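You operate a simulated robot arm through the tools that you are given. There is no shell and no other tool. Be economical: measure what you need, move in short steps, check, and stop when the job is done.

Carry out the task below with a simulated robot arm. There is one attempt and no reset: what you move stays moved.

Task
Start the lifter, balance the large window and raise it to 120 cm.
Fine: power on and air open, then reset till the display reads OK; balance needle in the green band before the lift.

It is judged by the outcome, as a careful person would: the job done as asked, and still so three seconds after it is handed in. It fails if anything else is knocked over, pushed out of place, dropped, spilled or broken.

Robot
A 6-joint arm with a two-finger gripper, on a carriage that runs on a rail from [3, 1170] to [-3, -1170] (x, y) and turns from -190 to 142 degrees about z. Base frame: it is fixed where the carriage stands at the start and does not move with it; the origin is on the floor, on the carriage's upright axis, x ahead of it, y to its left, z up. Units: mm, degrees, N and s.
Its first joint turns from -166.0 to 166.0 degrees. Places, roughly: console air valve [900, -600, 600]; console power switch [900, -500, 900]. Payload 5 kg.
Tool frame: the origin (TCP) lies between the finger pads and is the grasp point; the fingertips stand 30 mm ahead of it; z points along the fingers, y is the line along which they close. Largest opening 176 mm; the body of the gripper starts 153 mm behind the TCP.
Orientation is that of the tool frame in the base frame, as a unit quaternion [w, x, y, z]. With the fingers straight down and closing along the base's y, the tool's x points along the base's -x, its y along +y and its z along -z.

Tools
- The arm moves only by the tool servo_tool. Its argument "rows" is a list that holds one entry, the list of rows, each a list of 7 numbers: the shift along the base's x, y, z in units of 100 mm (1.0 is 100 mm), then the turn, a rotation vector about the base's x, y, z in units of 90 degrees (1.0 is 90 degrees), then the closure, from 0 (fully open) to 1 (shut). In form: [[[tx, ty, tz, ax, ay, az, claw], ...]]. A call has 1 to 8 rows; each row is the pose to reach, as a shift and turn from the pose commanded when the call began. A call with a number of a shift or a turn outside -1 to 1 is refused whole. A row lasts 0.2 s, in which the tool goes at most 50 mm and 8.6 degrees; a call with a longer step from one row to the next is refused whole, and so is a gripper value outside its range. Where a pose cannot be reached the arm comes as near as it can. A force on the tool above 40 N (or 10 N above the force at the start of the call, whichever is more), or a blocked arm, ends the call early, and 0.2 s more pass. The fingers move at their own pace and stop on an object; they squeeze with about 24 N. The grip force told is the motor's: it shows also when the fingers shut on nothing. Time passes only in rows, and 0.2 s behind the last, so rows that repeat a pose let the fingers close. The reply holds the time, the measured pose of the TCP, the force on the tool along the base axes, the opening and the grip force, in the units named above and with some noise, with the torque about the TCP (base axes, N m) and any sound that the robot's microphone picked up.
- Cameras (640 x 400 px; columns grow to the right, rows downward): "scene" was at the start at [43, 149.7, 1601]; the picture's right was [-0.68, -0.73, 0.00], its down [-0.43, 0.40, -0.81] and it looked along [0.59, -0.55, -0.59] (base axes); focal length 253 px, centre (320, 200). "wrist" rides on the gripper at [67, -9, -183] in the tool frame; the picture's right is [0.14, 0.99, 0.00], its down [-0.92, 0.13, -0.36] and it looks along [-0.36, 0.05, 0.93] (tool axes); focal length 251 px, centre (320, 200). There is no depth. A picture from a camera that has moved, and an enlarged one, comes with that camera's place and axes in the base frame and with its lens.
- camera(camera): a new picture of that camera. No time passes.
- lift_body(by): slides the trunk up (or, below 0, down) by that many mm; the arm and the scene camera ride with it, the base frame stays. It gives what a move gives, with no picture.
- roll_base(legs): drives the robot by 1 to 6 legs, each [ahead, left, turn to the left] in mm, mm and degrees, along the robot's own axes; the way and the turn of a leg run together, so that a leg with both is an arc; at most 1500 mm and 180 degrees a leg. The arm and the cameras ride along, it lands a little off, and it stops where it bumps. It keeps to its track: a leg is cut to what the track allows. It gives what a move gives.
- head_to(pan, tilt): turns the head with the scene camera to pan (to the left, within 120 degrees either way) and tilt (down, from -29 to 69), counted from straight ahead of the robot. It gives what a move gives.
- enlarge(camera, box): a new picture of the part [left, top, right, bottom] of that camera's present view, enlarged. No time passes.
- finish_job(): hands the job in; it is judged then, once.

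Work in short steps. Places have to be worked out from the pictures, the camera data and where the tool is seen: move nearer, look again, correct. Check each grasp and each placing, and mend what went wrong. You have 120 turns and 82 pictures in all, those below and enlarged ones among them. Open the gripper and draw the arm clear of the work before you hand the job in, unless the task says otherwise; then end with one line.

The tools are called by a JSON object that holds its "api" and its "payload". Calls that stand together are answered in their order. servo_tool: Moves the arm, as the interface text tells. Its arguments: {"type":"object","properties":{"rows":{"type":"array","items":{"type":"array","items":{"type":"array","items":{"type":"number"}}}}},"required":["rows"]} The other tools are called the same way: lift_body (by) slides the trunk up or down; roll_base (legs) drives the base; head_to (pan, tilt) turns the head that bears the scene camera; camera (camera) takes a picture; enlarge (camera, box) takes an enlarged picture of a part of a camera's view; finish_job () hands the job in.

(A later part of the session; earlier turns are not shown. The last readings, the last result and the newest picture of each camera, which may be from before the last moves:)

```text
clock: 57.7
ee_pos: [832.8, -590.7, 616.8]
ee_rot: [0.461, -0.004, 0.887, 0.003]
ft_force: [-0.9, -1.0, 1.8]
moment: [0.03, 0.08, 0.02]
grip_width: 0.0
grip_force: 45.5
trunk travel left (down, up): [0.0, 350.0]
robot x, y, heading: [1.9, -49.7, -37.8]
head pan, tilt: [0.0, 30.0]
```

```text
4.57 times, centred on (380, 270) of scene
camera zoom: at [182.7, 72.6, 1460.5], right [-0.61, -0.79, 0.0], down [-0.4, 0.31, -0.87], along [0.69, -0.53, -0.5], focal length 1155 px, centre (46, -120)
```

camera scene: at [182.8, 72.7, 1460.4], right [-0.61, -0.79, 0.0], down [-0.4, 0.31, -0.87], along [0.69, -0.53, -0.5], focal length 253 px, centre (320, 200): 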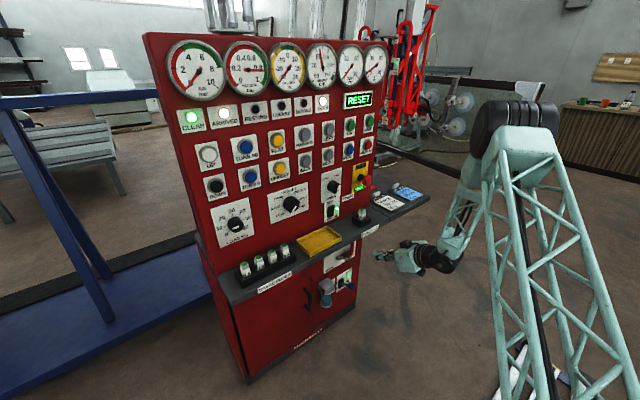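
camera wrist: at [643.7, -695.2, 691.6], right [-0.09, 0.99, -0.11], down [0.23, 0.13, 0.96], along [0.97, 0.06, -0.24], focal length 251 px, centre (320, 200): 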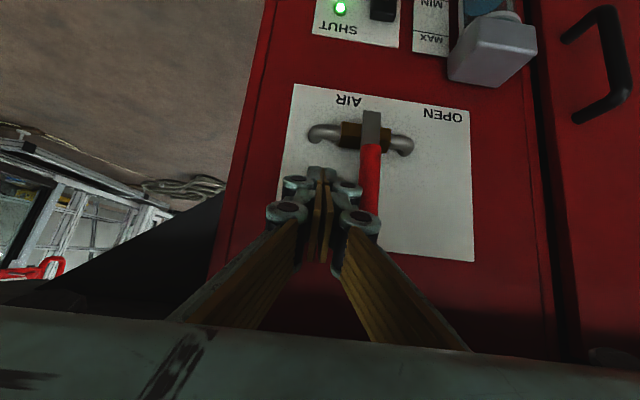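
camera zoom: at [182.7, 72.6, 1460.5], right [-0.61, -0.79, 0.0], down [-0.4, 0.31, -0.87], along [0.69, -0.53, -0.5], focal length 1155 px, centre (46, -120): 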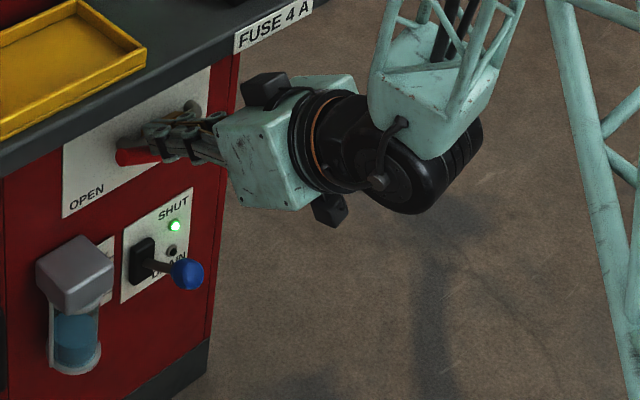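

The handle has swung over to the left, nearly horizontal. I push it down the last bit.

{"api": "servo_tool", "payload": {"rows": [[[0, 0.05, -0.1, 0, 0, 0, 1], [0, 0.08, -0.2, 0, 0, 0, 1], [0, 0.08, -0.28, 0, 0, 0, 1], [0, 0.08, -0.34, 0, 0, 0, 1]]]}}

{"api": "camera", "payload": {"camera": "wrist"}}

{"api": "enlarge", "payload": {"camera": "scene", "box": [150, 30, 400, 190]}}

```text
clock: 58.8
ee_pos: [831.2, -582.4, 586.4]
ee_rot: [0.463, -0.004, 0.886, 0.002]
ft_force: [-18.6, 6.8, 23.3]
moment: [0.18, 0.19, 0.08]
grip_width: 6.1
grip_force: 45.3
trunk travel left (down, up): [0.0, 350.0]
robot x, y, heading: [-2.6, -50.0, -37.4]
head pan, tilt: [0.0, 30.0]
stopped in row 4: the force on the tool passed its limit at 42 N (the readings are from after the stop); the commanded pose is now the measured one
```

```text
49 pictures are left
camera wrist: at [643.3, -592.0, 636.0], right [-0.09, 0.99, -0.11], down [0.23, 0.13, 0.96], along [0.97, 0.06, -0.24], focal length 251 px, centre (320, 200)
```

wrist: 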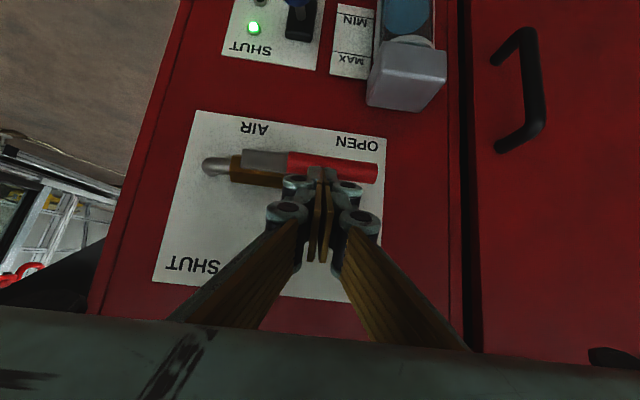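

```text
2.50 times, centred on (275, 110) of scene
camera zoom: at [181.6, 73.7, 1460.7], right [-0.61, -0.79, 0.0], down [-0.39, 0.31, -0.87], along [0.69, -0.53, -0.5], focal length 632 px, centre (432, 425)
```

zoom: 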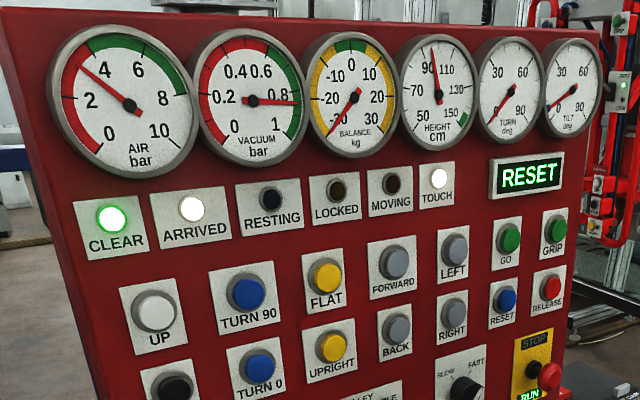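

The handle sits on its stop and the air pressure is rising. I back out from under the shelf.

{"api": "servo_tool", "payload": {"rows": [[[0, 0, 0.1, 0, 0, 0, 1], [-0.1, 0, 0.3, 0, 0, 0, 1], [-0.4, 0, 0.4, 0, 0, 0, 1], [-0.8, 0, 0.4, 0, 0, 0, 1], [-1.0, 0, 0.4, 0, 0, 0, 1]]]}}

{"api": "servo_tool", "payload": {"rows": [[[-0.3, 0, 0.0, 0, 0, 0, 1], [-0.4, 0, 0.3, 0, 0, 0, 1], [-0.4, 0, 0.6, 0, 0, 0, 1], [-0.4, 0, 0.9, 0, 0, 0, 1]]]}}

{"api": "enlarge", "payload": {"camera": "scene", "box": [150, 30, 400, 190]}}

```text
clock: 60.0
ee_pos: [741.5, -594.5, 630.4]
ee_rot: [0.459, -0.002, 0.888, 0.013]
ft_force: [-0.1, -0.5, -1.1]
moment: [0.0, 0.05, 0.0]
grip_width: 0.0
grip_force: 45.0
out of reach, approached as far as the arm can: row 4, 5
trunk travel left (down, up): [0.0, 350.0]
robot x, y, heading: [-0.0, -53.6, -37.7]
head pan, tilt: [0.0, 30.0]
```

```text
clock: 61.0
ee_pos: [700.2, -595.8, 718.6]
ee_rot: [0.463, -0.003, 0.886, 0.002]
ft_force: [0.2, -0.2, -0.8]
moment: [0.07, -0.07, 0.06]
grip_width: 0.0
grip_force: 44.7
out of reach, approached as far as the arm can: row 1, 2
trunk travel left (down, up): [0.0, 350.0]
robot x, y, heading: [-1.2, -52.1, -37.5]
head pan, tilt: [0.0, 30.0]
```

```text
2.50 times, centred on (275, 110) of scene
camera zoom: at [183.5, 72.4, 1460.5], right [-0.61, -0.79, 0.0], down [-0.4, 0.31, -0.87], along [0.69, -0.53, -0.5], focal length 632 px, centre (432, 425)
```

zoom: 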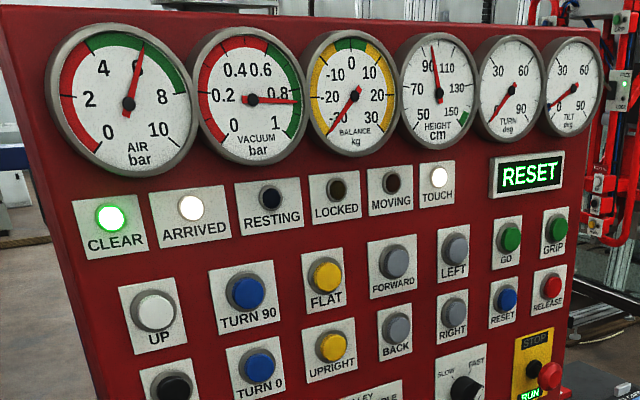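

Air is at 6 bar, in the green. Now the reset button, at about (875,-616,1134). I step back from the shelf edge, raise the trunk, then level the tool.

{"api": "servo_tool", "payload": {"rows": [[[-0.2, 0, 0.1, 0, 0, 0, 1], [-0.4, 0, 0.3, 0, 0, 0, 1], [-0.4, 0, 0.5, 0, 0, 0, 1]]]}}

{"api": "lift_body", "payload": {"by": 300}}

{"api": "servo_tool", "payload": {"rows": [[[0.2, 0, 0.1, 0, -0.06, 0, 1], [0.5, -0.1, 0.2, 0, -0.13, 0, 1], [0.8, -0.2, 0.3, 0, -0.2, 0, 1], [1.0, -0.2, 0.5, 0, -0.25, 0, 1], [1.0, -0.2, 0.7, 0, -0.25, 0, 1]]]}}

{"api": "camera", "payload": {"camera": "wrist"}}

```text
clock: 61.8
ee_pos: [660.9, -594.8, 768.4]
ee_rot: [0.463, -0.002, 0.887, 0.002]
ft_force: [1.1, -0.2, 0.2]
moment: [0.06, -0.04, 0.07]
grip_width: 0.2
grip_force: 44.8
trunk travel left (down, up): [0.0, 350.0]
robot x, y, heading: [-1.4, -53.5, -37.8]
head pan, tilt: [0.0, 30.0]
```

```text
clock: 64.8
ee_pos: [660.4, -593.2, 1068.8]
ee_rot: [0.463, -0.003, 0.886, 0.002]
ft_force: [0.7, -0.2, -0.6]
moment: [-0.01, -0.02, -0.03]
grip_width: 0.0
grip_force: 44.9
trunk travel left (down, up): [-300.0, 50.0]
robot x, y, heading: [1.7, -50.3, -37.7]
head pan, tilt: [0.0, 30.0]
```

```text
clock: 66.0
ee_pos: [759.9, -613.1, 1138.5]
ee_rot: [0.626, -0.004, 0.78, 0.001]
ft_force: [1.5, 0.3, -0.4]
moment: [0.02, -0.05, 0.04]
grip_width: 0.1
grip_force: 44.9
trunk travel left (down, up): [-300.0, 50.0]
robot x, y, heading: [-4.7, -49.7, -38.0]
head pan, tilt: [0.0, 30.0]
```

```text
46 pictures are left
camera wrist: at [567.1, -624.1, 1112.4], right [-0.04, 0.99, -0.14], down [-0.16, 0.13, 0.98], along [0.99, 0.06, 0.15], focal length 251 px, centre (320, 200)
```

wrist: 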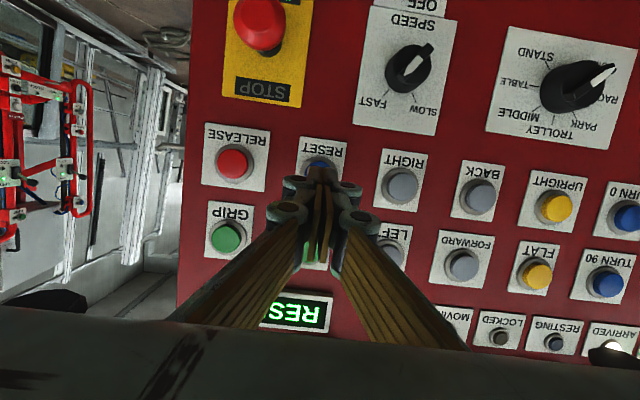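

Reset is straight ahead of the tip. I advance, then press gently.

{"api": "servo_tool", "payload": {"rows": [[[0.3, 0, 0, 0, 0, 0, 1], [0.5, 0, 0, 0, 0, 0, 1], [0.65, 0, 0, 0, 0, 0, 1], [0.72, 0, 0, 0, 0, 0, 1], [0.77, 0, 0, 0, 0, 0, 1], [0.82, 0, 0, 0, 0, 0, 1], [0.87, 0, 0, 0, 0, 0, 1], [0.92, 0, 0, 0, 0, 0, 1]]]}}

{"api": "enlarge", "payload": {"camera": "scene", "box": [150, 60, 450, 290]}}

```text
clock: 67.8
ee_pos: [849.1, -613.9, 1140.5]
ee_rot: [0.626, -0.003, 0.78, 0.001]
ft_force: [-15.6, 5.5, 1.5]
moment: [0.0, -0.16, 0.16]
grip_width: 6.2
grip_force: 44.9
trunk travel left (down, up): [-300.0, 50.0]
robot x, y, heading: [-2.9, -51.5, -37.7]
head pan, tilt: [0.0, 30.0]
heard: click
```

```text
1.74 times, centred on (300, 175) of scene
camera zoom: at [182.0, 73.2, 1760.6], right [-0.61, -0.79, 0.0], down [-0.4, 0.31, -0.87], along [0.69, -0.53, -0.5], focal length 439 px, centre (355, 244)
```

zoom: 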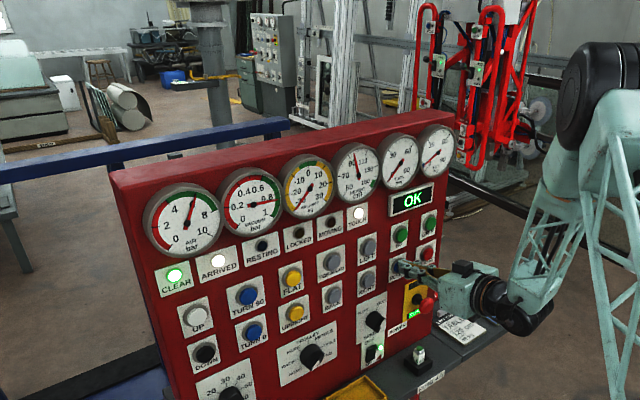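

The display reads OK. Next is the load knob. I back off and drive left so that the tool stands in front of it.

{"api": "servo_tool", "payload": {"rows": [[[-0.2, 0, 0, 0, 0, 0, 1], [-0.5, 0, 0, 0, 0, 0, 1], [-0.8, 0, 0, 0, 0, 0, 1], [-1.0, 0, 0, 0, 0, 0, 1]]]}}

{"api": "roll_base", "payload": {"legs": [[-294, 380, 0]]}}

{"api": "camera", "payload": {"camera": "scene"}}

```text
clock: 68.8
ee_pos: [752.2, -614.9, 1140.7]
ee_rot: [0.627, -0.004, 0.779, 0.001]
ft_force: [0.0, -0.3, -0.9]
moment: [0.04, -0.02, 0.02]
grip_width: 0.0
grip_force: 44.9
trunk travel left (down, up): [-300.0, 50.0]
robot x, y, heading: [1.4, -52.0, -37.9]
head pan, tilt: [0.0, 30.0]
```

```text
clock: 71.7
ee_pos: [757.3, -128.9, 1139.8]
ee_rot: [0.627, -0.005, 0.779, 0.002]
ft_force: [-0.2, 0.4, -0.9]
moment: [0.0, 0.01, -0.02]
grip_width: 0.2
grip_force: 45.2
trunk travel left (down, up): [-300.0, 50.0]
robot x, y, heading: [1.1, 434.3, -37.4]
head pan, tilt: [0.0, 30.0]
```

```text
44 pictures are left
camera scene: at [183.9, 556.6, 1760.5], right [-0.61, -0.79, 0.0], down [-0.4, 0.3, -0.87], along [0.69, -0.53, -0.5], focal length 253 px, centre (320, 200)
```

scene: 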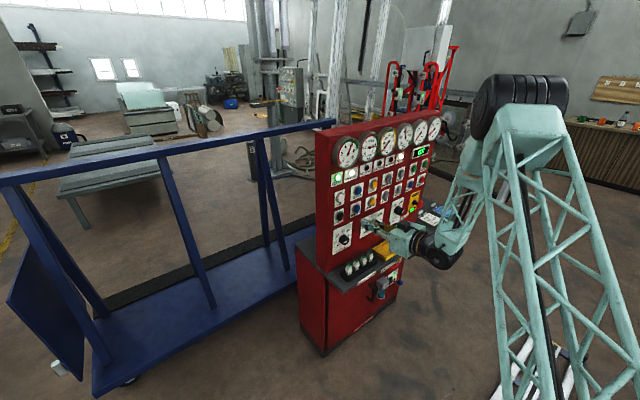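

The view still works. I lower the trunk by 150 and level the tool in front of the load knob with the gripper opened, then look.

{"api": "lift_body", "payload": {"by": -150}}

{"api": "servo_tool", "payload": {"rows": [[[0, 0, 0, 0, -0.07, 0, 0.7], [0, 0, 0, 0, -0.139, 0, 0.5], [0, 0, 0, 0, -0.139, 0, 0.5], [0, 0, 0, 0, -0.139, 0, 0.5]]]}}

{"api": "camera", "payload": {"camera": "wrist"}}

{"api": "enlarge", "payload": {"camera": "scene", "box": [320, 100, 440, 240]}}

```text
clock: 73.4
ee_pos: [757.1, -128.2, 991.1]
ee_rot: [0.626, -0.005, 0.78, 0.002]
ft_force: [0.8, 0.1, 0.0]
moment: [0.03, 0.03, -0.01]
grip_width: 0.1
grip_force: 44.7
trunk travel left (down, up): [-150.0, 200.0]
robot x, y, heading: [0.9, 432.6, -37.3]
head pan, tilt: [0.0, 30.0]
```

```text
clock: 74.4
ee_pos: [768.1, -146.4, 1001.9]
ee_rot: [0.706, -0.003, 0.708, 0.013]
ft_force: [0.3, -0.3, -0.4]
moment: [-0.03, 0.0, 0.02]
grip_width: 88.1
grip_force: 0.1
out of reach, approached as far as the arm can: row 1, 2, 3, 4
trunk travel left (down, up): [-150.0, 200.0]
robot x, y, heading: [1.4, 435.1, -37.3]
head pan, tilt: [0.0, 30.0]
```

```text
43 pictures are left
camera wrist: at [585.5, -157.0, 934.0], right [-0.02, 0.99, -0.12], down [-0.36, 0.11, 0.93], along [0.93, 0.06, 0.36], focal length 251 px, centre (320, 200)
```

wrist: 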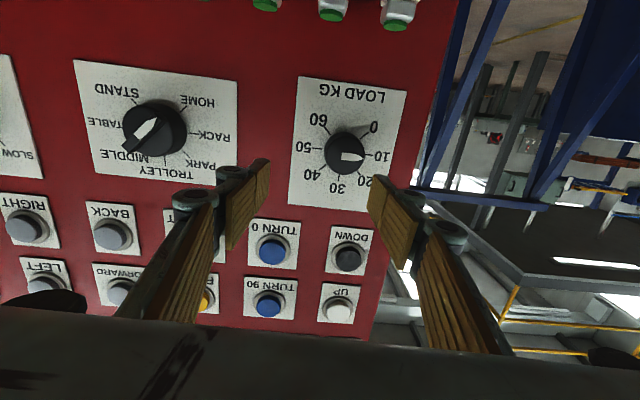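

```text
2.86 times, centred on (380, 170) of scene
camera zoom: at [184.1, 556.6, 1610.5], right [-0.61, -0.79, 0.0], down [-0.4, 0.3, -0.87], along [0.69, -0.53, -0.5], focal length 722 px, centre (149, 286)
```

zoom: 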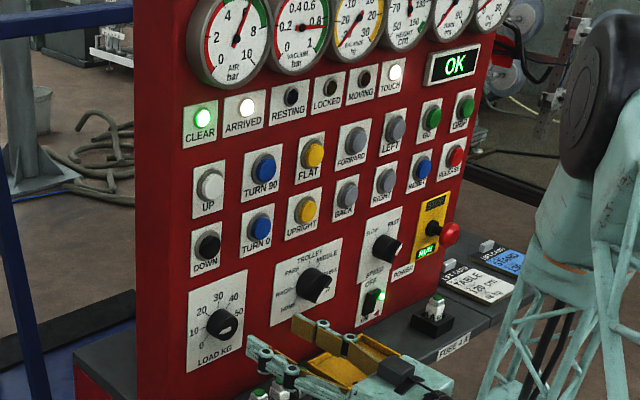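

{"api": "enlarge", "payload": {"camera": "wrist", "box": [280, 70, 420, 220]}}

{"api": "enlarge", "payload": {"camera": "scene", "box": [380, 190, 430, 240]}}

```text
2.67 times, centred on (350, 145) of wrist
camera zoom: at [585.5, -157.0, 934.0], right [-0.02, 0.99, -0.12], down [-0.36, 0.11, 0.93], along [0.93, 0.06, 0.36], focal length 670 px, centre (240, 347)
```

zoom: 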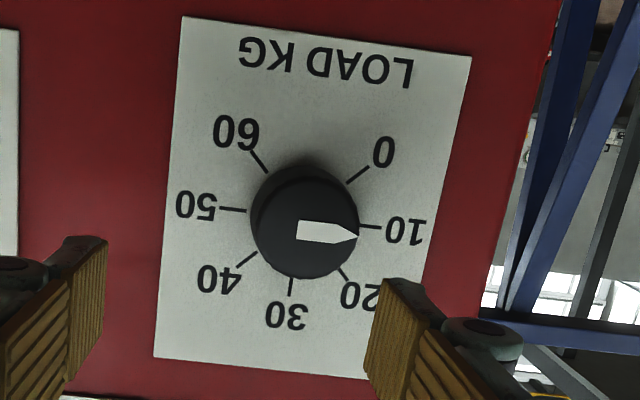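

```text
8.00 times, centred on (405, 215) of scene
camera zoom: at [184.1, 556.6, 1610.5], right [-0.61, -0.79, 0.0], down [-0.4, 0.3, -0.87], along [0.69, -0.53, -0.5], focal length 2021 px, centre (-360, 80)
```

zoom: 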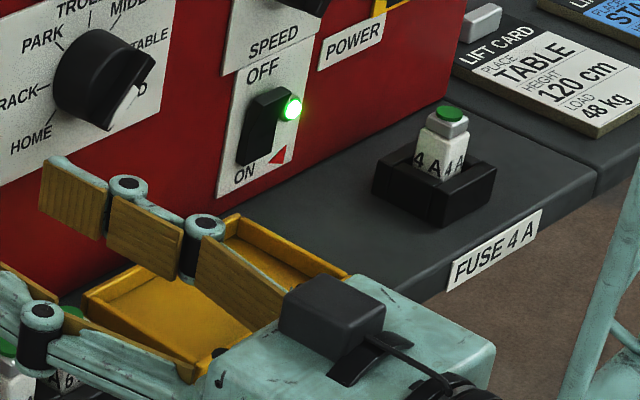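

The dial now reads about 10. It needs clockwise turning toward about 48, 45° per 10 kg. The knob axis is at y≈-117, z≈986, front face x≈860. I align, pre-rolling the gripper counter-clockwise before grasping.

{"api": "servo_tool", "payload": {"rows": [[[0.1, 0.1, -0.05, -0.09, 0, 0, 0.6], [0.2, 0.2, -0.1, -0.18, 0, 0, 0.6], [0.2, 0.29, -0.16, -0.27, 0, 0, 0.6], [0.2, 0.29, -0.16, -0.36, 0, 0, 0.6], [0.2, 0.29, -0.16, -0.45, 0, 0, 0.6], [0.2, 0.29, -0.16, -0.54, 0, 0, 0.6], [0.2, 0.29, -0.16, -0.63, 0, 0, 0.6], [0.2, 0.29, -0.16, -0.72, 0, 0, 0.6]]]}}

{"api": "camera", "payload": {"camera": "wrist"}}

```text
clock: 75.6
ee_pos: [867.1, -269.7, 1070.7]
ee_rot: [0.67, -0.203, 0.707, -0.101]
ft_force: [-23.4, 3.4, 10.2]
moment: [0.53, -0.28, 0.62]
grip_width: 83.2
grip_force: 6.0
out of reach, approached as far as the arm can: row 1, 2, 3, 4, 5
trunk travel left (down, up): [-150.0, 200.0]
robot x, y, heading: [0.9, 432.9, -37.7]
head pan, tilt: [0.0, 30.0]
stopped in row 5: the force on the tool passed its limit at 108 N (the readings are from after the stop); the commanded pose is now the measured one
```

```text
39 pictures are left
camera wrist: at [686.5, -329.2, 1029.3], right [-0.15, 0.83, -0.53], down [-0.36, 0.46, 0.81], along [0.92, 0.32, 0.23], focal length 251 px, centre (320, 200)
```

wrist: 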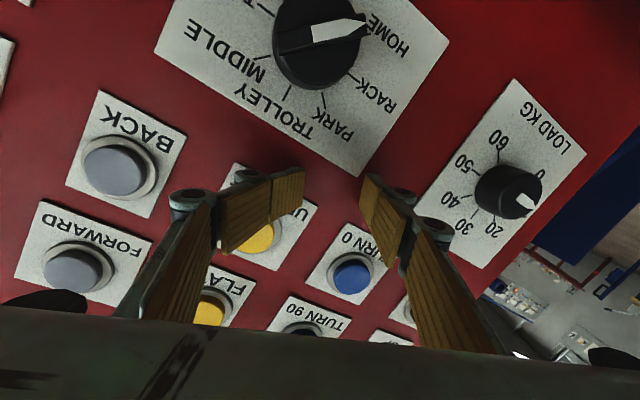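

The reach limit threw the tool sideways and it bumped the panel. I heard no click. I back away at once and check the state.

{"api": "servo_tool", "payload": {"rows": [[[-0.2, 0, 0, 0, 0, 0, 0.6], [-0.4, 0, 0, 0, 0, 0, 0.6], [-0.6, 0, 0, 0, 0, 0, 0.6]]]}}

{"api": "enlarge", "payload": {"camera": "scene", "box": [310, 100, 450, 250]}}

```text
clock: 76.4
ee_pos: [817.6, -280.8, 1073.5]
ee_rot: [0.668, -0.203, 0.71, -0.092]
ft_force: [0.5, 0.4, -0.8]
moment: [-0.01, 0.0, 0.0]
grip_width: 70.3
grip_force: 0.1
out of reach, approached as far as the arm can: row 2, 3
trunk travel left (down, up): [-150.0, 200.0]
robot x, y, heading: [5.1, 434.8, -37.3]
head pan, tilt: [0.0, 30.0]
```

```text
2.67 times, centred on (380, 175) of scene
camera zoom: at [184.7, 556.3, 1610.4], right [-0.61, -0.79, 0.0], down [-0.4, 0.3, -0.87], along [0.69, -0.53, -0.5], focal length 674 px, centre (160, 267)
```

zoom: 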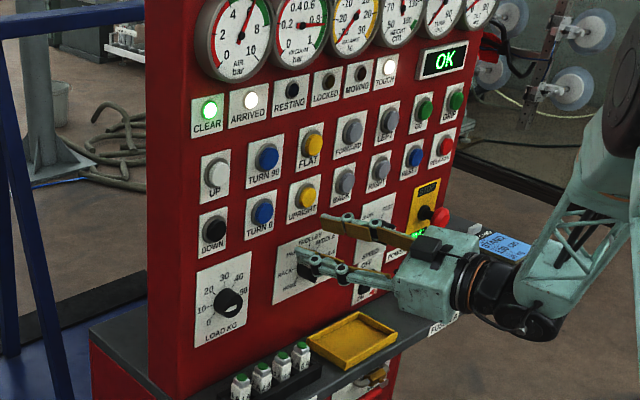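

Nothing changed on the panel. I straighten the roll with a slight pitch and rise, then lower the trunk to give the wrist more room.

{"api": "servo_tool", "payload": {"rows": [[[-0.05, 0, 0.25, 0.07, 0.03, -0.025, 0.6], [-0.1, 0, 0.5, 0.14, 0.05, -0.05, 0.6], [-0.15, 0, 0.75, 0.2, 0.06, -0.08, 0.6], [-0.2, 0, 1.0, 0.268, 0.06, -0.101, 0.6]]]}}

{"api": "lift_body", "payload": {"by": -150}}

```text
clock: 77.4
ee_pos: [796.8, -279.8, 1171.4]
ee_rot: [0.653, -0.007, 0.757, 0.009]
ft_force: [0.2, -0.7, -0.6]
moment: [-0.03, -0.06, 0.01]
grip_width: 70.6
grip_force: 0.0
trunk travel left (down, up): [-150.0, 200.0]
robot x, y, heading: [1.4, 432.0, -37.6]
head pan, tilt: [0.0, 30.0]
```

```text
clock: 79.2
ee_pos: [797.1, -279.6, 1023.4]
ee_rot: [0.654, -0.008, 0.757, 0.008]
ft_force: [0.3, 1.4, 1.1]
moment: [0.01, 0.02, -0.03]
grip_width: 70.2
grip_force: 0.1
trunk travel left (down, up): [0.0, 350.0]
robot x, y, heading: [1.9, 435.3, -37.5]
head pan, tilt: [0.0, 30.0]
```

Reached exactly. I level the pitch here and test a small counter-clockwise roll.

{"api": "servo_tool", "payload": {"rows": [[[-0.05, 0.1, 0, 0, -0.05, 0, 0.6], [-0.1, 0.2, 0, 0, -0.094, 0, 0.6]]]}}

{"api": "servo_tool", "payload": {"rows": [[[0, 0.2, 0, -0.09, 0, 0, 0.6], [0, 0.4, 0, -0.18, 0, 0, 0.6], [0, 0.4, 0, -0.27, 0, 0, 0.6]]]}}

```text
clock: 79.8
ee_pos: [787.1, -260.1, 1022.5]
ee_rot: [0.708, -0.009, 0.706, 0.008]
ft_force: [-1.1, 0.7, -0.1]
moment: [0.0, 0.13, -0.09]
grip_width: 70.3
grip_force: 0.0
trunk travel left (down, up): [0.0, 350.0]
robot x, y, heading: [-0.1, 429.5, -37.8]
head pan, tilt: [0.0, 30.0]
```

```text
clock: 80.5
ee_pos: [798.5, -242.4, 1042.6]
ee_rot: [0.691, -0.14, 0.701, -0.108]
ft_force: [0.8, 0.6, -0.9]
moment: [0.02, -0.02, -0.04]
grip_width: 70.6
grip_force: 0.1
out of reach, approached as far as the arm can: row 3
trunk travel left (down, up): [0.0, 350.0]
robot x, y, heading: [2.1, 433.2, -37.6]
head pan, tilt: [0.0, 30.0]
```

Level works, and counter-clockwise roll is limited to about -20°. I drive 125 mm left to keep the large radius at the knob, then test clockwise roll.

{"api": "roll_base", "payload": {"legs": [[-76, 99, 0]]}}

{"api": "servo_tool", "payload": {"rows": [[[-0.05, 0, -0.05, 0.09, 0, 0, 0.6], [-0.1, 0, -0.1, 0.18, 0, 0, 0.6], [-0.1, 0, -0.1, 0.27, 0, 0, 0.6], [-0.1, 0, -0.1, 0.36, 0, 0, 0.6], [-0.1, 0, -0.1, 0.45, 0, 0, 0.6], [-0.1, 0, -0.1, 0.54, 0, 0, 0.6]]]}}

```text
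clock: 81.8
ee_pos: [797.3, -117.8, 1041.2]
ee_rot: [0.691, -0.139, 0.701, -0.109]
ft_force: [0.8, -1.1, -0.4]
moment: [0.01, -0.05, 0.05]
grip_width: 70.4
grip_force: 0.1
trunk travel left (down, up): [0.0, 350.0]
robot x, y, heading: [2.0, 559.4, -37.7]
head pan, tilt: [0.0, 30.0]
```

```text
clock: 83.2
ee_pos: [786.7, -117.0, 1031.8]
ee_rot: [0.687, 0.159, 0.683, 0.19]
ft_force: [-0.2, 0.0, 0.0]
moment: [0.04, -0.02, -0.01]
grip_width: 70.2
grip_force: 0.0
trunk travel left (down, up): [0.0, 350.0]
robot x, y, heading: [1.2, 561.1, -37.4]
head pan, tilt: [0.0, 30.0]
```

Clockwise roll works exactly. I probe how far it goes.

{"api": "servo_tool", "payload": {"rows": [[[0, 0, 0, 0.09, 0, 0, 0.6], [0, 0, 0, 0.18, 0, 0, 0.6], [0, 0, 0, 0.27, 0, 0, 0.6], [0, 0, 0, 0.36, 0, 0, 0.6], [0, 0, 0, 0.45, 0, 0, 0.6], [0, 0, 0, 0.54, 0, 0, 0.6], [0, 0, 0, 0.63, 0, 0, 0.6], [0, 0, 0, 0.72, 0, 0, 0.6]]]}}

{"api": "servo_tool", "payload": {"rows": [[[0, 0, 0, 0.09, 0, 0, 0.6], [0, 0, 0, 0.18, 0, 0, 0.6], [0, 0, 0, 0.27, 0, 0, 0.6], [0, 0, 0, 0.36, 0, 0, 0.6], [0, 0, 0, 0.45, 0, 0, 0.6], [0, 0, 0, 0.54, 0, 0, 0.6], [0, 0, 0, 0.63, 0, 0, 0.6], [0, 0, 0, 0.72, 0, 0, 0.6]]]}}

```text
clock: 85.0
ee_pos: [788.4, -117.2, 1032.2]
ee_rot: [0.495, 0.501, 0.476, 0.527]
ft_force: [0.3, 0.3, -0.5]
moment: [-0.02, 0.0, 0.0]
grip_width: 70.4
grip_force: 0.1
trunk travel left (down, up): [0.0, 350.0]
robot x, y, heading: [-1.5, 556.8, -37.4]
head pan, tilt: [0.0, 30.0]
```

```text
clock: 86.8
ee_pos: [787.4, -117.8, 1031.5]
ee_rot: [0.15, 0.689, 0.119, 0.699]
ft_force: [-0.1, -1.0, 0.7]
moment: [-0.03, -0.03, 0.03]
grip_width: 70.1
grip_force: 0.1
trunk travel left (down, up): [0.0, 350.0]
robot x, y, heading: [2.7, 557.8, -37.5]
head pan, tilt: [0.0, 30.0]
```

Roll goes freely to at least +157°. I now roll back to about -13° in three calls, lowering to the knob's height.

{"api": "servo_tool", "payload": {"rows": [[[0, 0, -0.05, -0.09, 0, 0, 0.6], [0, 0, -0.1, -0.18, 0, 0, 0.6], [0, 0, -0.15, -0.27, 0, 0, 0.6], [0, 0, -0.2, -0.36, 0, 0, 0.6], [0, 0, -0.25, -0.45, 0, 0, 0.6], [0, 0, -0.3, -0.54, 0, 0, 0.6], [0, 0, -0.35, -0.63, 0, 0, 0.6], [0, 0, -0.4, -0.72, 0, 0, 0.6]]]}}

{"api": "servo_tool", "payload": {"rows": [[[0, 0, 0, -0.09, 0, 0, 0.6], [0, 0, 0, -0.18, 0, 0, 0.6], [0, 0, 0, -0.27, 0, 0, 0.6], [0, 0, 0, -0.36, 0, 0, 0.6], [0, 0, 0, -0.45, 0, 0, 0.6], [0, 0, 0, -0.54, 0, 0, 0.6], [0, 0, 0, -0.63, 0, 0, 0.6], [0, 0, 0, -0.72, 0, 0, 0.6]]]}}

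{"api": "servo_tool", "payload": {"rows": [[[0.1, 0, 0, -0.09, 0, 0, 0.6], [0.15, 0, 0, -0.18, 0, 0, 0.6], [0.15, 0, 0, -0.27, 0, 0, 0.6], [0.15, 0, 0, -0.36, 0, 0, 0.6], [0.15, 0, 0, -0.42, 0, 0, 0.6]]]}}

{"api": "camera", "payload": {"camera": "wrist"}}

```text
clock: 88.6
ee_pos: [786.2, -118.5, 991.4]
ee_rot: [0.496, 0.501, 0.477, 0.525]
ft_force: [0.4, -0.9, -0.2]
moment: [0.02, 0.02, -0.02]
grip_width: 70.5
grip_force: 0.0
trunk travel left (down, up): [0.0, 350.0]
robot x, y, heading: [0.4, 559.2, -37.5]
head pan, tilt: [0.0, 30.0]
```

```text
clock: 90.4
ee_pos: [787.0, -116.7, 992.8]
ee_rot: [0.687, 0.156, 0.684, 0.188]
ft_force: [-0.3, 0.0, -0.8]
moment: [-0.01, -0.01, 0.0]
grip_width: 70.5
grip_force: 0.0
trunk travel left (down, up): [0.0, 350.0]
robot x, y, heading: [-2.0, 557.6, -37.5]
head pan, tilt: [0.0, 30.0]
```

```text
clock: 91.6
ee_pos: [803.2, -116.9, 991.7]
ee_rot: [0.701, -0.073, 0.708, -0.042]
ft_force: [-0.9, 0.7, 0.0]
moment: [0.02, 0.01, -0.01]
grip_width: 70.7
grip_force: 0.1
trunk travel left (down, up): [0.0, 350.0]
robot x, y, heading: [0.1, 557.8, -37.6]
head pan, tilt: [0.0, 30.0]
```

```text
37 pictures are left
camera wrist: at [619.9, -144.2, 929.7], right [-0.04, 0.95, -0.3], down [-0.36, 0.26, 0.89], along [0.93, 0.15, 0.33], focal length 251 px, centre (320, 200)
```

wrist: 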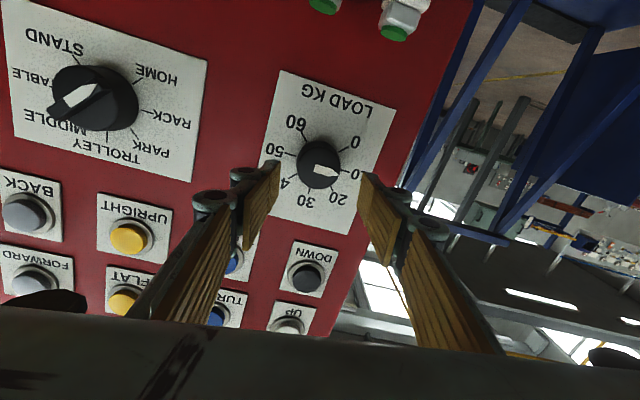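

The knob centre is at y≈-116, z≈985. I lower 7 mm, advance around it, close, and check the grip.

{"api": "servo_tool", "payload": {"rows": [[[0.1, 0, -0.07, 0, 0, 0, 0.6], [0.25, 0, -0.07, 0, 0, 0, 0.6], [0.4, 0, -0.07, 0, 0, 0, 0.6], [0.43, 0, -0.07, 0, 0, 0, 0.6], [0.43, 0, -0.07, 0, 0, 0, 1], [0.43, 0, -0.07, 0, 0, 0, 1], [0.43, 0, -0.07, 0, 0, 0, 1]]]}}

{"api": "camera", "payload": {"camera": "wrist"}}

```text
clock: 93.2
ee_pos: [844.8, -119.2, 984.0]
ee_rot: [0.701, -0.074, 0.708, -0.042]
ft_force: [9.7, -11.8, 2.3]
moment: [0.03, 0.0, -0.48]
grip_width: 44.1
grip_force: 44.4
trunk travel left (down, up): [0.0, 350.0]
robot x, y, heading: [6.9, 556.9, -37.7]
head pan, tilt: [0.0, 30.0]
```

```text
36 pictures are left
camera wrist: at [662.8, -145.5, 922.7], right [-0.04, 0.95, -0.3], down [-0.36, 0.26, 0.89], along [0.93, 0.15, 0.33], focal length 251 px, centre (320, 200)
```

wrist: 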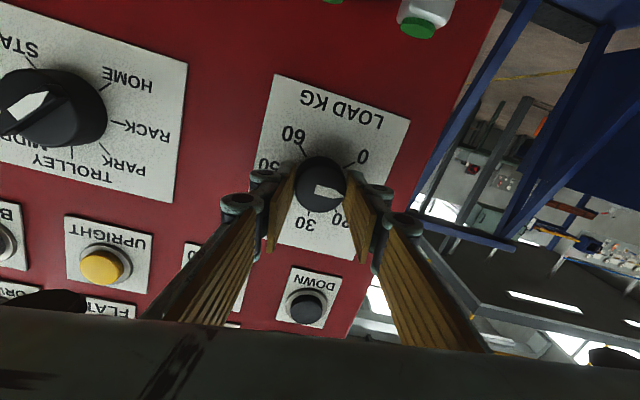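

The knob is gripped at 44 mm. I turn it clockwise about its axis.

{"api": "servo_tool", "payload": {"rows": [[[0, -0.02, 0, 0.09, 0, 0, 1], [0, -0.02, 0, 0.18, 0, 0, 1], [0, -0.02, 0, 0.27, 0, 0, 1], [0, -0.02, 0, 0.36, 0, 0, 1], [0, -0.02, 0, 0.45, 0, 0, 1], [0, -0.02, 0, 0.54, 0, 0, 1], [0, -0.02, 0, 0.63, 0, 0, 1], [0, -0.02, 0, 0.72, 0, 0, 1]]]}}

{"api": "camera", "payload": {"camera": "wrist"}}

{"api": "enlarge", "payload": {"camera": "scene", "box": [320, 80, 450, 180]}}

```text
clock: 95.0
ee_pos: [845.7, -117.6, 983.9]
ee_rot: [0.63, 0.315, 0.621, 0.344]
ft_force: [-2.7, 16.1, -8.1]
moment: [-0.06, 0.08, 0.45]
grip_width: 44.0
grip_force: 45.1
trunk travel left (down, up): [0.0, 350.0]
robot x, y, heading: [-3.3, 557.3, -37.7]
head pan, tilt: [0.0, 30.0]
```

```text
35 pictures are left
camera wrist: at [662.6, -73.1, 932.3], right [-0.04, 0.67, 0.74], down [-0.36, -0.7, 0.62], along [0.93, -0.24, 0.27], focal length 251 px, centre (320, 200)
```

wrist: 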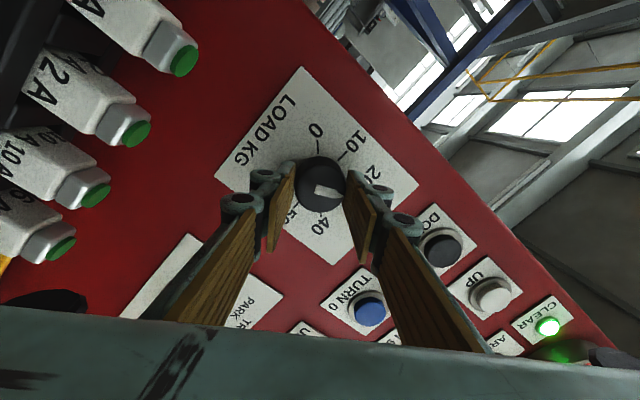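

```text
4.00 times, centred on (385, 130) of scene
camera zoom: at [184.7, 681.4, 1460.3], right [-0.61, -0.79, 0.0], down [-0.4, 0.3, -0.87], along [0.69, -0.53, -0.5], focal length 1010 px, centre (60, 480)
```

zoom: 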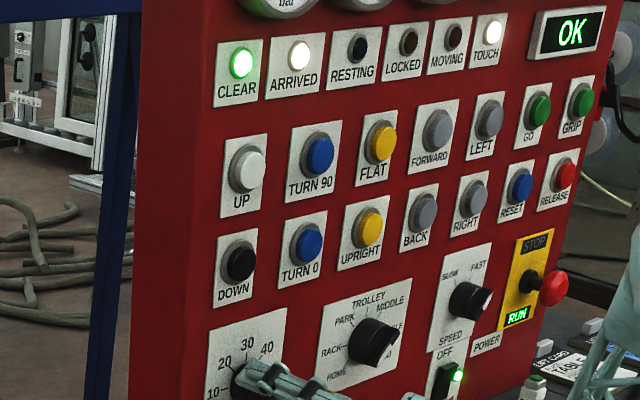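

The pointer follows and is now near 25. I keep turning.

{"api": "servo_tool", "payload": {"rows": [[[0, 0, 0, 0.09, 0, 0, 1], [0, 0, 0, 0.18, 0, 0, 1], [0, 0, 0, 0.27, 0, 0, 1], [0, 0, 0, 0.36, 0, 0, 1], [0, 0, 0, 0.45, 0, 0, 1], [0, 0, 0, 0.54, 0, 0, 1], [0, 0, 0, 0.63, 0, 0, 1], [0, 0, 0, 0.72, 0, 0, 1]]]}}

{"api": "camera", "payload": {"camera": "wrist"}}

{"api": "enlarge", "payload": {"camera": "scene", "box": [320, 50, 450, 130]}}

```text
clock: 96.4
ee_pos: [845.4, -116.5, 983.5]
ee_rot: [0.458, 0.534, 0.439, 0.559]
ft_force: [-0.5, 1.6, 0.3]
moment: [0.01, -0.12, 0.48]
grip_width: 44.1
grip_force: 45.1
trunk travel left (down, up): [0.0, 350.0]
robot x, y, heading: [2.9, 555.7, -37.4]
head pan, tilt: [0.0, 30.0]
stopped in row 6: the force on the tool passed its limit at 40 N (the readings are from after the stop); the commanded pose is now the measured one
```

```text
33 pictures are left
camera wrist: at [662.5, -49.2, 979.6], right [-0.04, -0.06, 1.0], down [-0.36, -0.93, -0.07], along [0.93, -0.36, 0.02], focal length 251 px, centre (320, 200)
```

wrist: 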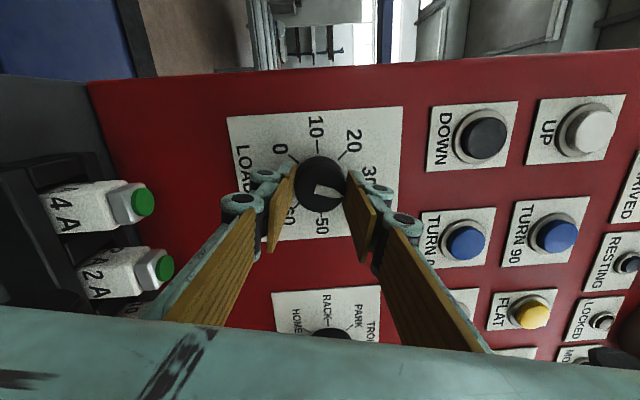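

```text
4.92 times, centred on (385, 90) of scene
camera zoom: at [184.3, 681.1, 1460.7], right [-0.61, -0.79, 0.0], down [-0.4, 0.3, -0.87], along [0.69, -0.53, -0.5], focal length 1244 px, centre (0, 742)
```

zoom: 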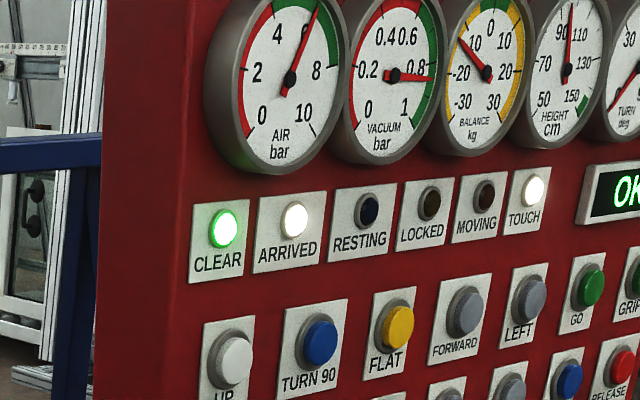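

Balance reads about -13 with the dial near 35, so about 60° more is needed. I continue in two smaller turns.

{"api": "servo_tool", "payload": {"rows": [[[0, 0, 0, 0.07, 0, 0, 1], [0, 0, 0, 0.14, 0, 0, 1], [0, 0, 0, 0.21, 0, 0, 1], [0, 0, 0, 0.28, 0, 0, 1], [0, 0, 0, 0.34, 0, 0, 1]]]}}

{"api": "servo_tool", "payload": {"rows": [[[0, 0, 0, 0.07, 0, 0, 1], [0, 0, 0, 0.14, 0, 0, 1], [0, 0, 0, 0.21, 0, 0, 1], [0, 0, 0, 0.28, 0, 0, 1]]]}}

{"api": "enlarge", "payload": {"camera": "scene", "box": [320, 50, 450, 130]}}

```text
clock: 97.6
ee_pos: [844.4, -116.5, 984.0]
ee_rot: [0.301, 0.637, 0.276, 0.654]
ft_force: [-9.0, 11.1, 1.7]
moment: [-0.04, -0.09, 0.37]
grip_width: 44.0
grip_force: 44.6
trunk travel left (down, up): [0.0, 350.0]
robot x, y, heading: [-1.5, 562.7, -37.5]
head pan, tilt: [0.0, 30.0]
```

```text
clock: 98.6
ee_pos: [845.4, -115.4, 984.7]
ee_rot: [0.154, 0.686, 0.127, 0.699]
ft_force: [-11.0, 17.4, 2.2]
moment: [-0.05, -0.21, 0.65]
grip_width: 44.0
grip_force: 44.9
trunk travel left (down, up): [0.0, 350.0]
robot x, y, heading: [-1.7, 558.5, -37.6]
head pan, tilt: [0.0, 30.0]
```

```text
4.92 times, centred on (385, 90) of scene
camera zoom: at [183.8, 682.0, 1460.5], right [-0.61, -0.79, 0.0], down [-0.4, 0.3, -0.87], along [0.69, -0.53, -0.5], focal length 1244 px, centre (0, 742)
```

zoom: 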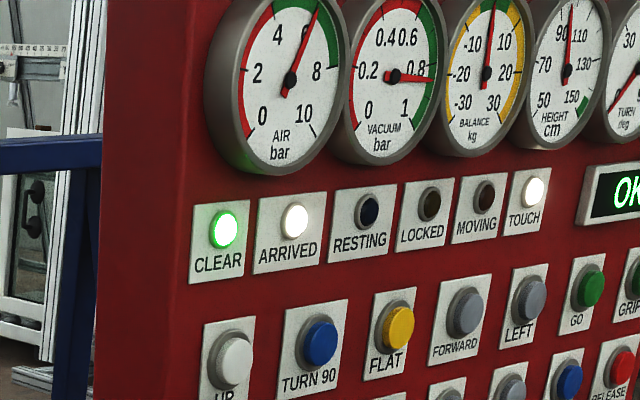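

{"api": "enlarge", "payload": {"camera": "scene", "box": [400, 45, 450, 85]}}

```text
10.00 times, centred on (425, 65) of scene
camera zoom: at [183.8, 682.0, 1460.5], right [-0.61, -0.79, 0.0], down [-0.4, 0.3, -0.87], along [0.69, -0.53, -0.5], focal length 2526 px, centre (-730, 1550)
```

zoom: 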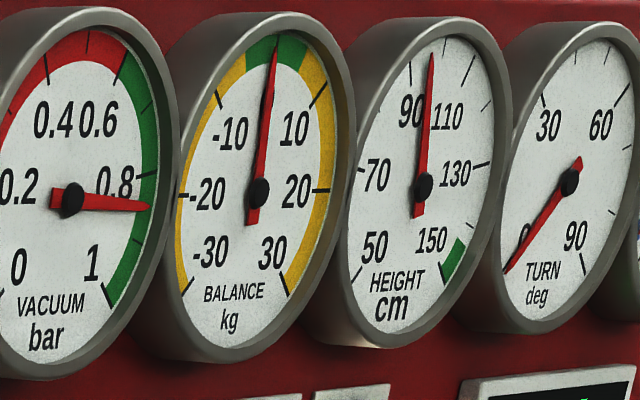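

The balance needle is dead centre in the green, and height reads about 99. I release the knob, back off and head for UP.

{"api": "servo_tool", "payload": {"rows": [[[0, 0, 0, 0, 0, 0, 0.6], [0, 0, 0, 0, 0, 0, 0.6], [0, 0, 0, 0, 0, 0, 0.6], [-0.3, 0, 0, 0, 0, 0, 0.6], [-0.6, 0, 0, 0, 0, 0, 0.6], [-0.65, 0, 0, 0, 0, 0, 0.6]]]}}

{"api": "servo_tool", "payload": {"rows": [[[0, 0, 0.3, 0, 0, 0, 1], [0, 0.1, 0.6, 0, 0, 0, 1], [0, 0.3, 0.9, 0, 0, 0, 1], [0, 0.38, 1.0, 0, 0, 0, 1]]]}}

{"api": "servo_tool", "payload": {"rows": [[[0, 0, 0.3, 0, 0, 0, 1], [0, 0, 0.6, 0, 0, 0, 1], [0, 0, 0.9, 0, 0, 0, 1], [0, 0, 1.0, 0, 0, 0, 1]]]}}

{"api": "camera", "payload": {"camera": "wrist"}}

{"api": "enlarge", "payload": {"camera": "scene", "box": [340, 40, 470, 190]}}

```text
clock: 100.0
ee_pos: [779.5, -118.0, 984.2]
ee_rot: [0.155, 0.686, 0.127, 0.699]
ft_force: [1.1, -0.5, 0.2]
moment: [0.03, 0.01, 0.04]
grip_width: 70.2
grip_force: 0.1
trunk travel left (down, up): [0.0, 350.0]
robot x, y, heading: [4.7, 560.9, -37.6]
head pan, tilt: [0.0, 30.0]
```

```text
clock: 101.0
ee_pos: [779.3, -79.0, 1082.2]
ee_rot: [0.154, 0.687, 0.127, 0.699]
ft_force: [0.1, -0.5, 0.5]
moment: [0.0, -0.03, 0.05]
grip_width: 0.4
grip_force: 24.0
trunk travel left (down, up): [0.0, 350.0]
robot x, y, heading: [3.9, 559.9, -37.4]
head pan, tilt: [0.0, 30.0]
```

```text
clock: 102.0
ee_pos: [781.7, -80.3, 1183.8]
ee_rot: [0.154, 0.687, 0.126, 0.699]
ft_force: [0.4, 0.2, -0.4]
moment: [0.02, 0.01, -0.02]
grip_width: 0.0
grip_force: 24.4
trunk travel left (down, up): [0.0, 350.0]
robot x, y, heading: [1.0, 558.1, -37.5]
head pan, tilt: [0.0, 30.0]
```

```text
29 pictures are left
camera wrist: at [598.4, -37.5, 1236.2], right [-0.04, -0.86, 0.51], down [-0.36, -0.47, -0.81], along [0.93, -0.22, -0.29], focal length 251 px, centre (320, 200)
```

wrist: 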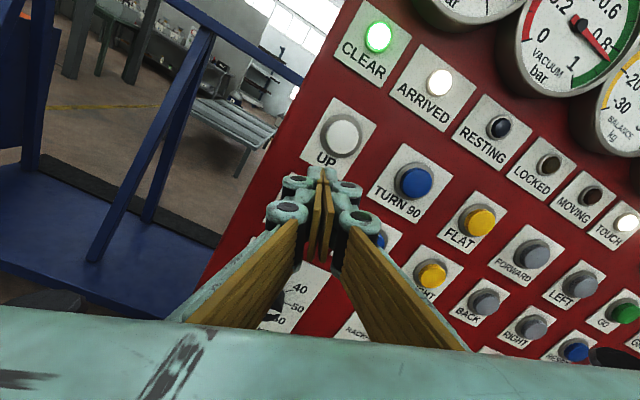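

```text
2.67 times, centred on (405, 115) of scene
camera zoom: at [184.3, 681.0, 1460.5], right [-0.61, -0.79, 0.0], down [-0.4, 0.3, -0.87], along [0.69, -0.53, -0.5], focal length 674 px, centre (93, 427)
```

zoom: 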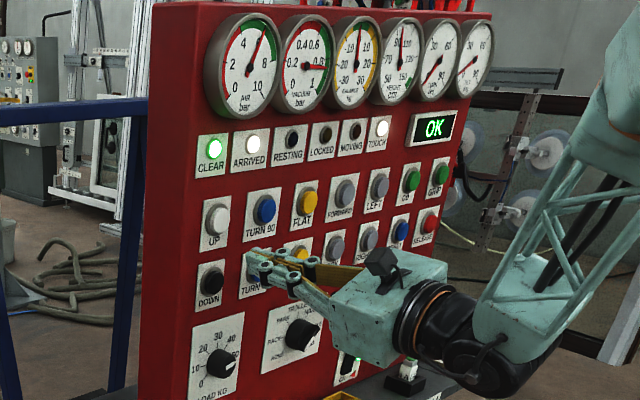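

UP is at about (870,-83,1225). I move in front of it.

{"api": "servo_tool", "payload": {"rows": [[[0, -0.03, 0.3, 0, 0, 0, 1], [0.2, -0.03, 0.42, 0, 0, 0, 1], [0.4, -0.03, 0.42, 0, 0, 0, 1], [0.48, -0.03, 0.42, 0, 0, 0, 1]]]}}

{"api": "camera", "payload": {"camera": "wrist"}}

```text
clock: 103.0
ee_pos: [828.9, -83.1, 1224.3]
ee_rot: [0.155, 0.687, 0.126, 0.699]
ft_force: [0.3, 1.2, 0.2]
moment: [0.01, -0.09, 0.0]
grip_width: 0.0
grip_force: 24.3
trunk travel left (down, up): [0.0, 350.0]
robot x, y, heading: [-1.8, 556.5, -37.3]
head pan, tilt: [0.0, 30.0]
```

```text
27 pictures are left
camera wrist: at [645.7, -41.3, 1276.9], right [-0.04, -0.86, 0.51], down [-0.36, -0.47, -0.81], along [0.93, -0.22, -0.29], focal length 251 px, centre (320, 200)
```

wrist: 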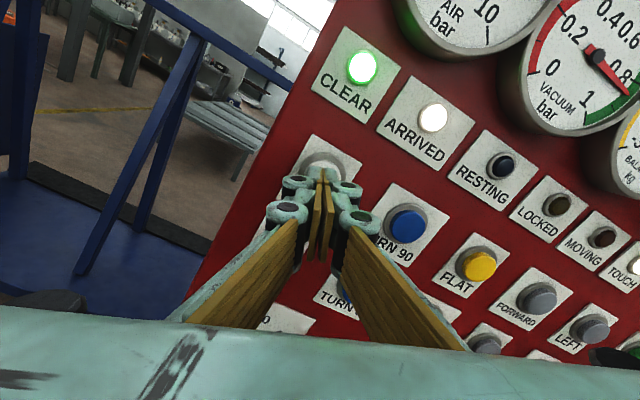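

The tip covers the button. I give a brief press and retreat in the same call.

{"api": "servo_tool", "payload": {"rows": [[[0.08, 0, 0, 0, 0, 0, 1], [0.14, 0, 0, 0, 0, 0, 1], [0.18, 0, 0, 0, 0, 0, 1], [0.21, 0, 0, 0, 0, 0, 1], [0.05, 0, 0, 0, 0, 0, 1]]]}}

{"api": "enlarge", "payload": {"camera": "scene", "box": [380, 40, 470, 100]}}

```text
clock: 104.2
ee_pos: [833.2, -83.9, 1225.1]
ee_rot: [0.154, 0.687, 0.127, 0.699]
ft_force: [1.3, -0.2, -0.7]
moment: [-0.01, -0.11, -0.01]
grip_width: 0.1
grip_force: 24.0
trunk travel left (down, up): [0.0, 350.0]
robot x, y, heading: [1.2, 556.1, -37.6]
head pan, tilt: [0.0, 30.0]
```

```text
6.67 times, centred on (425, 70) of scene
camera zoom: at [185.0, 680.9, 1460.4], right [-0.61, -0.79, 0.0], down [-0.4, 0.3, -0.87], along [0.69, -0.53, -0.5], focal length 1684 px, centre (-380, 1067)
```

zoom: 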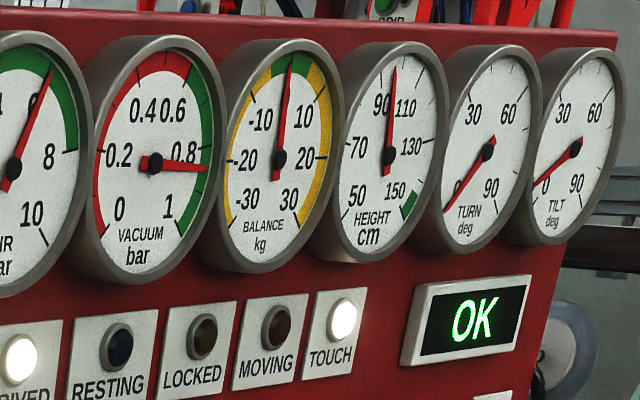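

There was no click and no motion, so I press deeper.

{"api": "servo_tool", "payload": {"rows": [[[0.12, 0, 0, 0, 0, 0, 1], [0.17, 0, 0, 0, 0, 0, 1], [0.2, 0, 0, 0, 0, 0, 1], [0.23, 0, 0, 0, 0, 0, 1], [0.05, 0, 0, 0, 0, 0, 1]]]}}

{"api": "enlarge", "payload": {"camera": "scene", "box": [380, 40, 470, 100]}}

```text
clock: 105.4
ee_pos: [839.3, -80.4, 1224.8]
ee_rot: [0.153, 0.687, 0.127, 0.699]
ft_force: [-0.5, -0.2, -0.8]
moment: [0.03, -0.06, 0.01]
grip_width: 0.0
grip_force: 45.3
trunk travel left (down, up): [0.0, 350.0]
robot x, y, heading: [-0.5, 564.6, -37.3]
head pan, tilt: [0.0, 30.0]
heard: click
```

```text
6.67 times, centred on (425, 70) of scene
camera zoom: at [184.8, 681.0, 1460.4], right [-0.61, -0.79, 0.0], down [-0.4, 0.3, -0.87], along [0.69, -0.53, -0.5], focal length 1684 px, centre (-380, 1067)
```

zoom: 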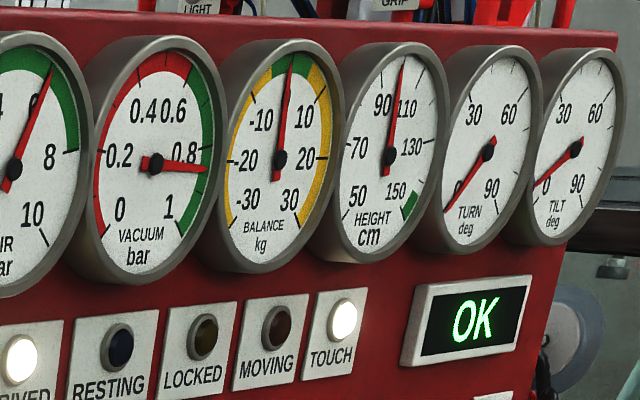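

The window rose about 5 cm and stopped on release. I press again, slightly longer.

{"api": "servo_tool", "payload": {"rows": [[[0.07, 0, 0, 0, 0, 0, 1], [0.12, 0, 0, 0, 0, 0, 1], [0.15, 0, 0, 0, 0, 0, 1], [0.18, 0, 0, 0, 0, 0, 1], [0.18, 0, 0, 0, 0, 0, 1], [0, 0, 0, 0, 0, 0, 1]]]}}

{"api": "enlarge", "payload": {"camera": "scene", "box": [420, 40, 450, 85]}}

```text
clock: 106.8
ee_pos: [839.8, -82.1, 1225.5]
ee_rot: [0.155, 0.687, 0.127, 0.699]
ft_force: [0.4, 0.8, 0.1]
moment: [-0.01, -0.04, 0.01]
grip_width: 0.0
grip_force: 44.6
trunk travel left (down, up): [0.0, 350.0]
robot x, y, heading: [-5.0, 557.7, -37.6]
head pan, tilt: [0.0, 30.0]
heard: click
```

```text
8.89 times, centred on (435, 62) of scene
camera zoom: at [184.9, 680.8, 1460.5], right [-0.61, -0.79, 0.0], down [-0.4, 0.3, -0.87], along [0.69, -0.53, -0.5], focal length 2245 px, centre (-702, 1422)
```

zoom: 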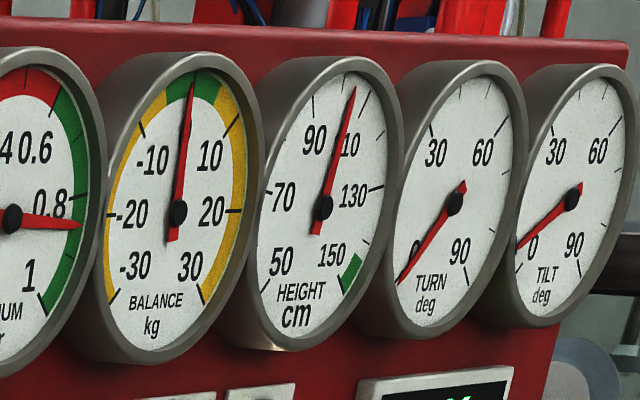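

{"api": "enlarge", "payload": {"camera": "scene", "box": [424, 46, 448, 82]}}

```text
11.11 times, centred on (436, 64) of scene
camera zoom: at [184.9, 680.8, 1460.5], right [-0.61, -0.79, 0.0], down [-0.4, 0.3, -0.87], along [0.69, -0.53, -0.5], focal length 2807 px, centre (-969, 1711)
```

zoom: 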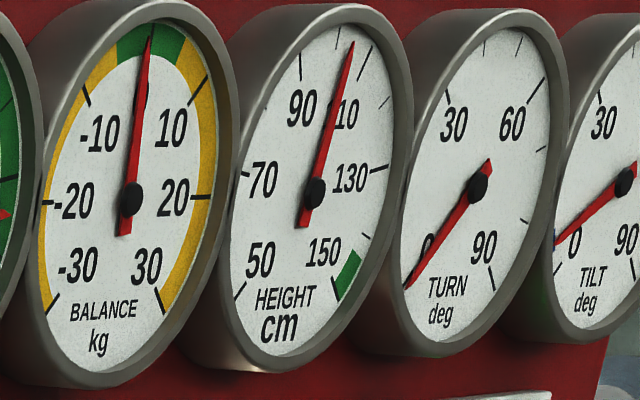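

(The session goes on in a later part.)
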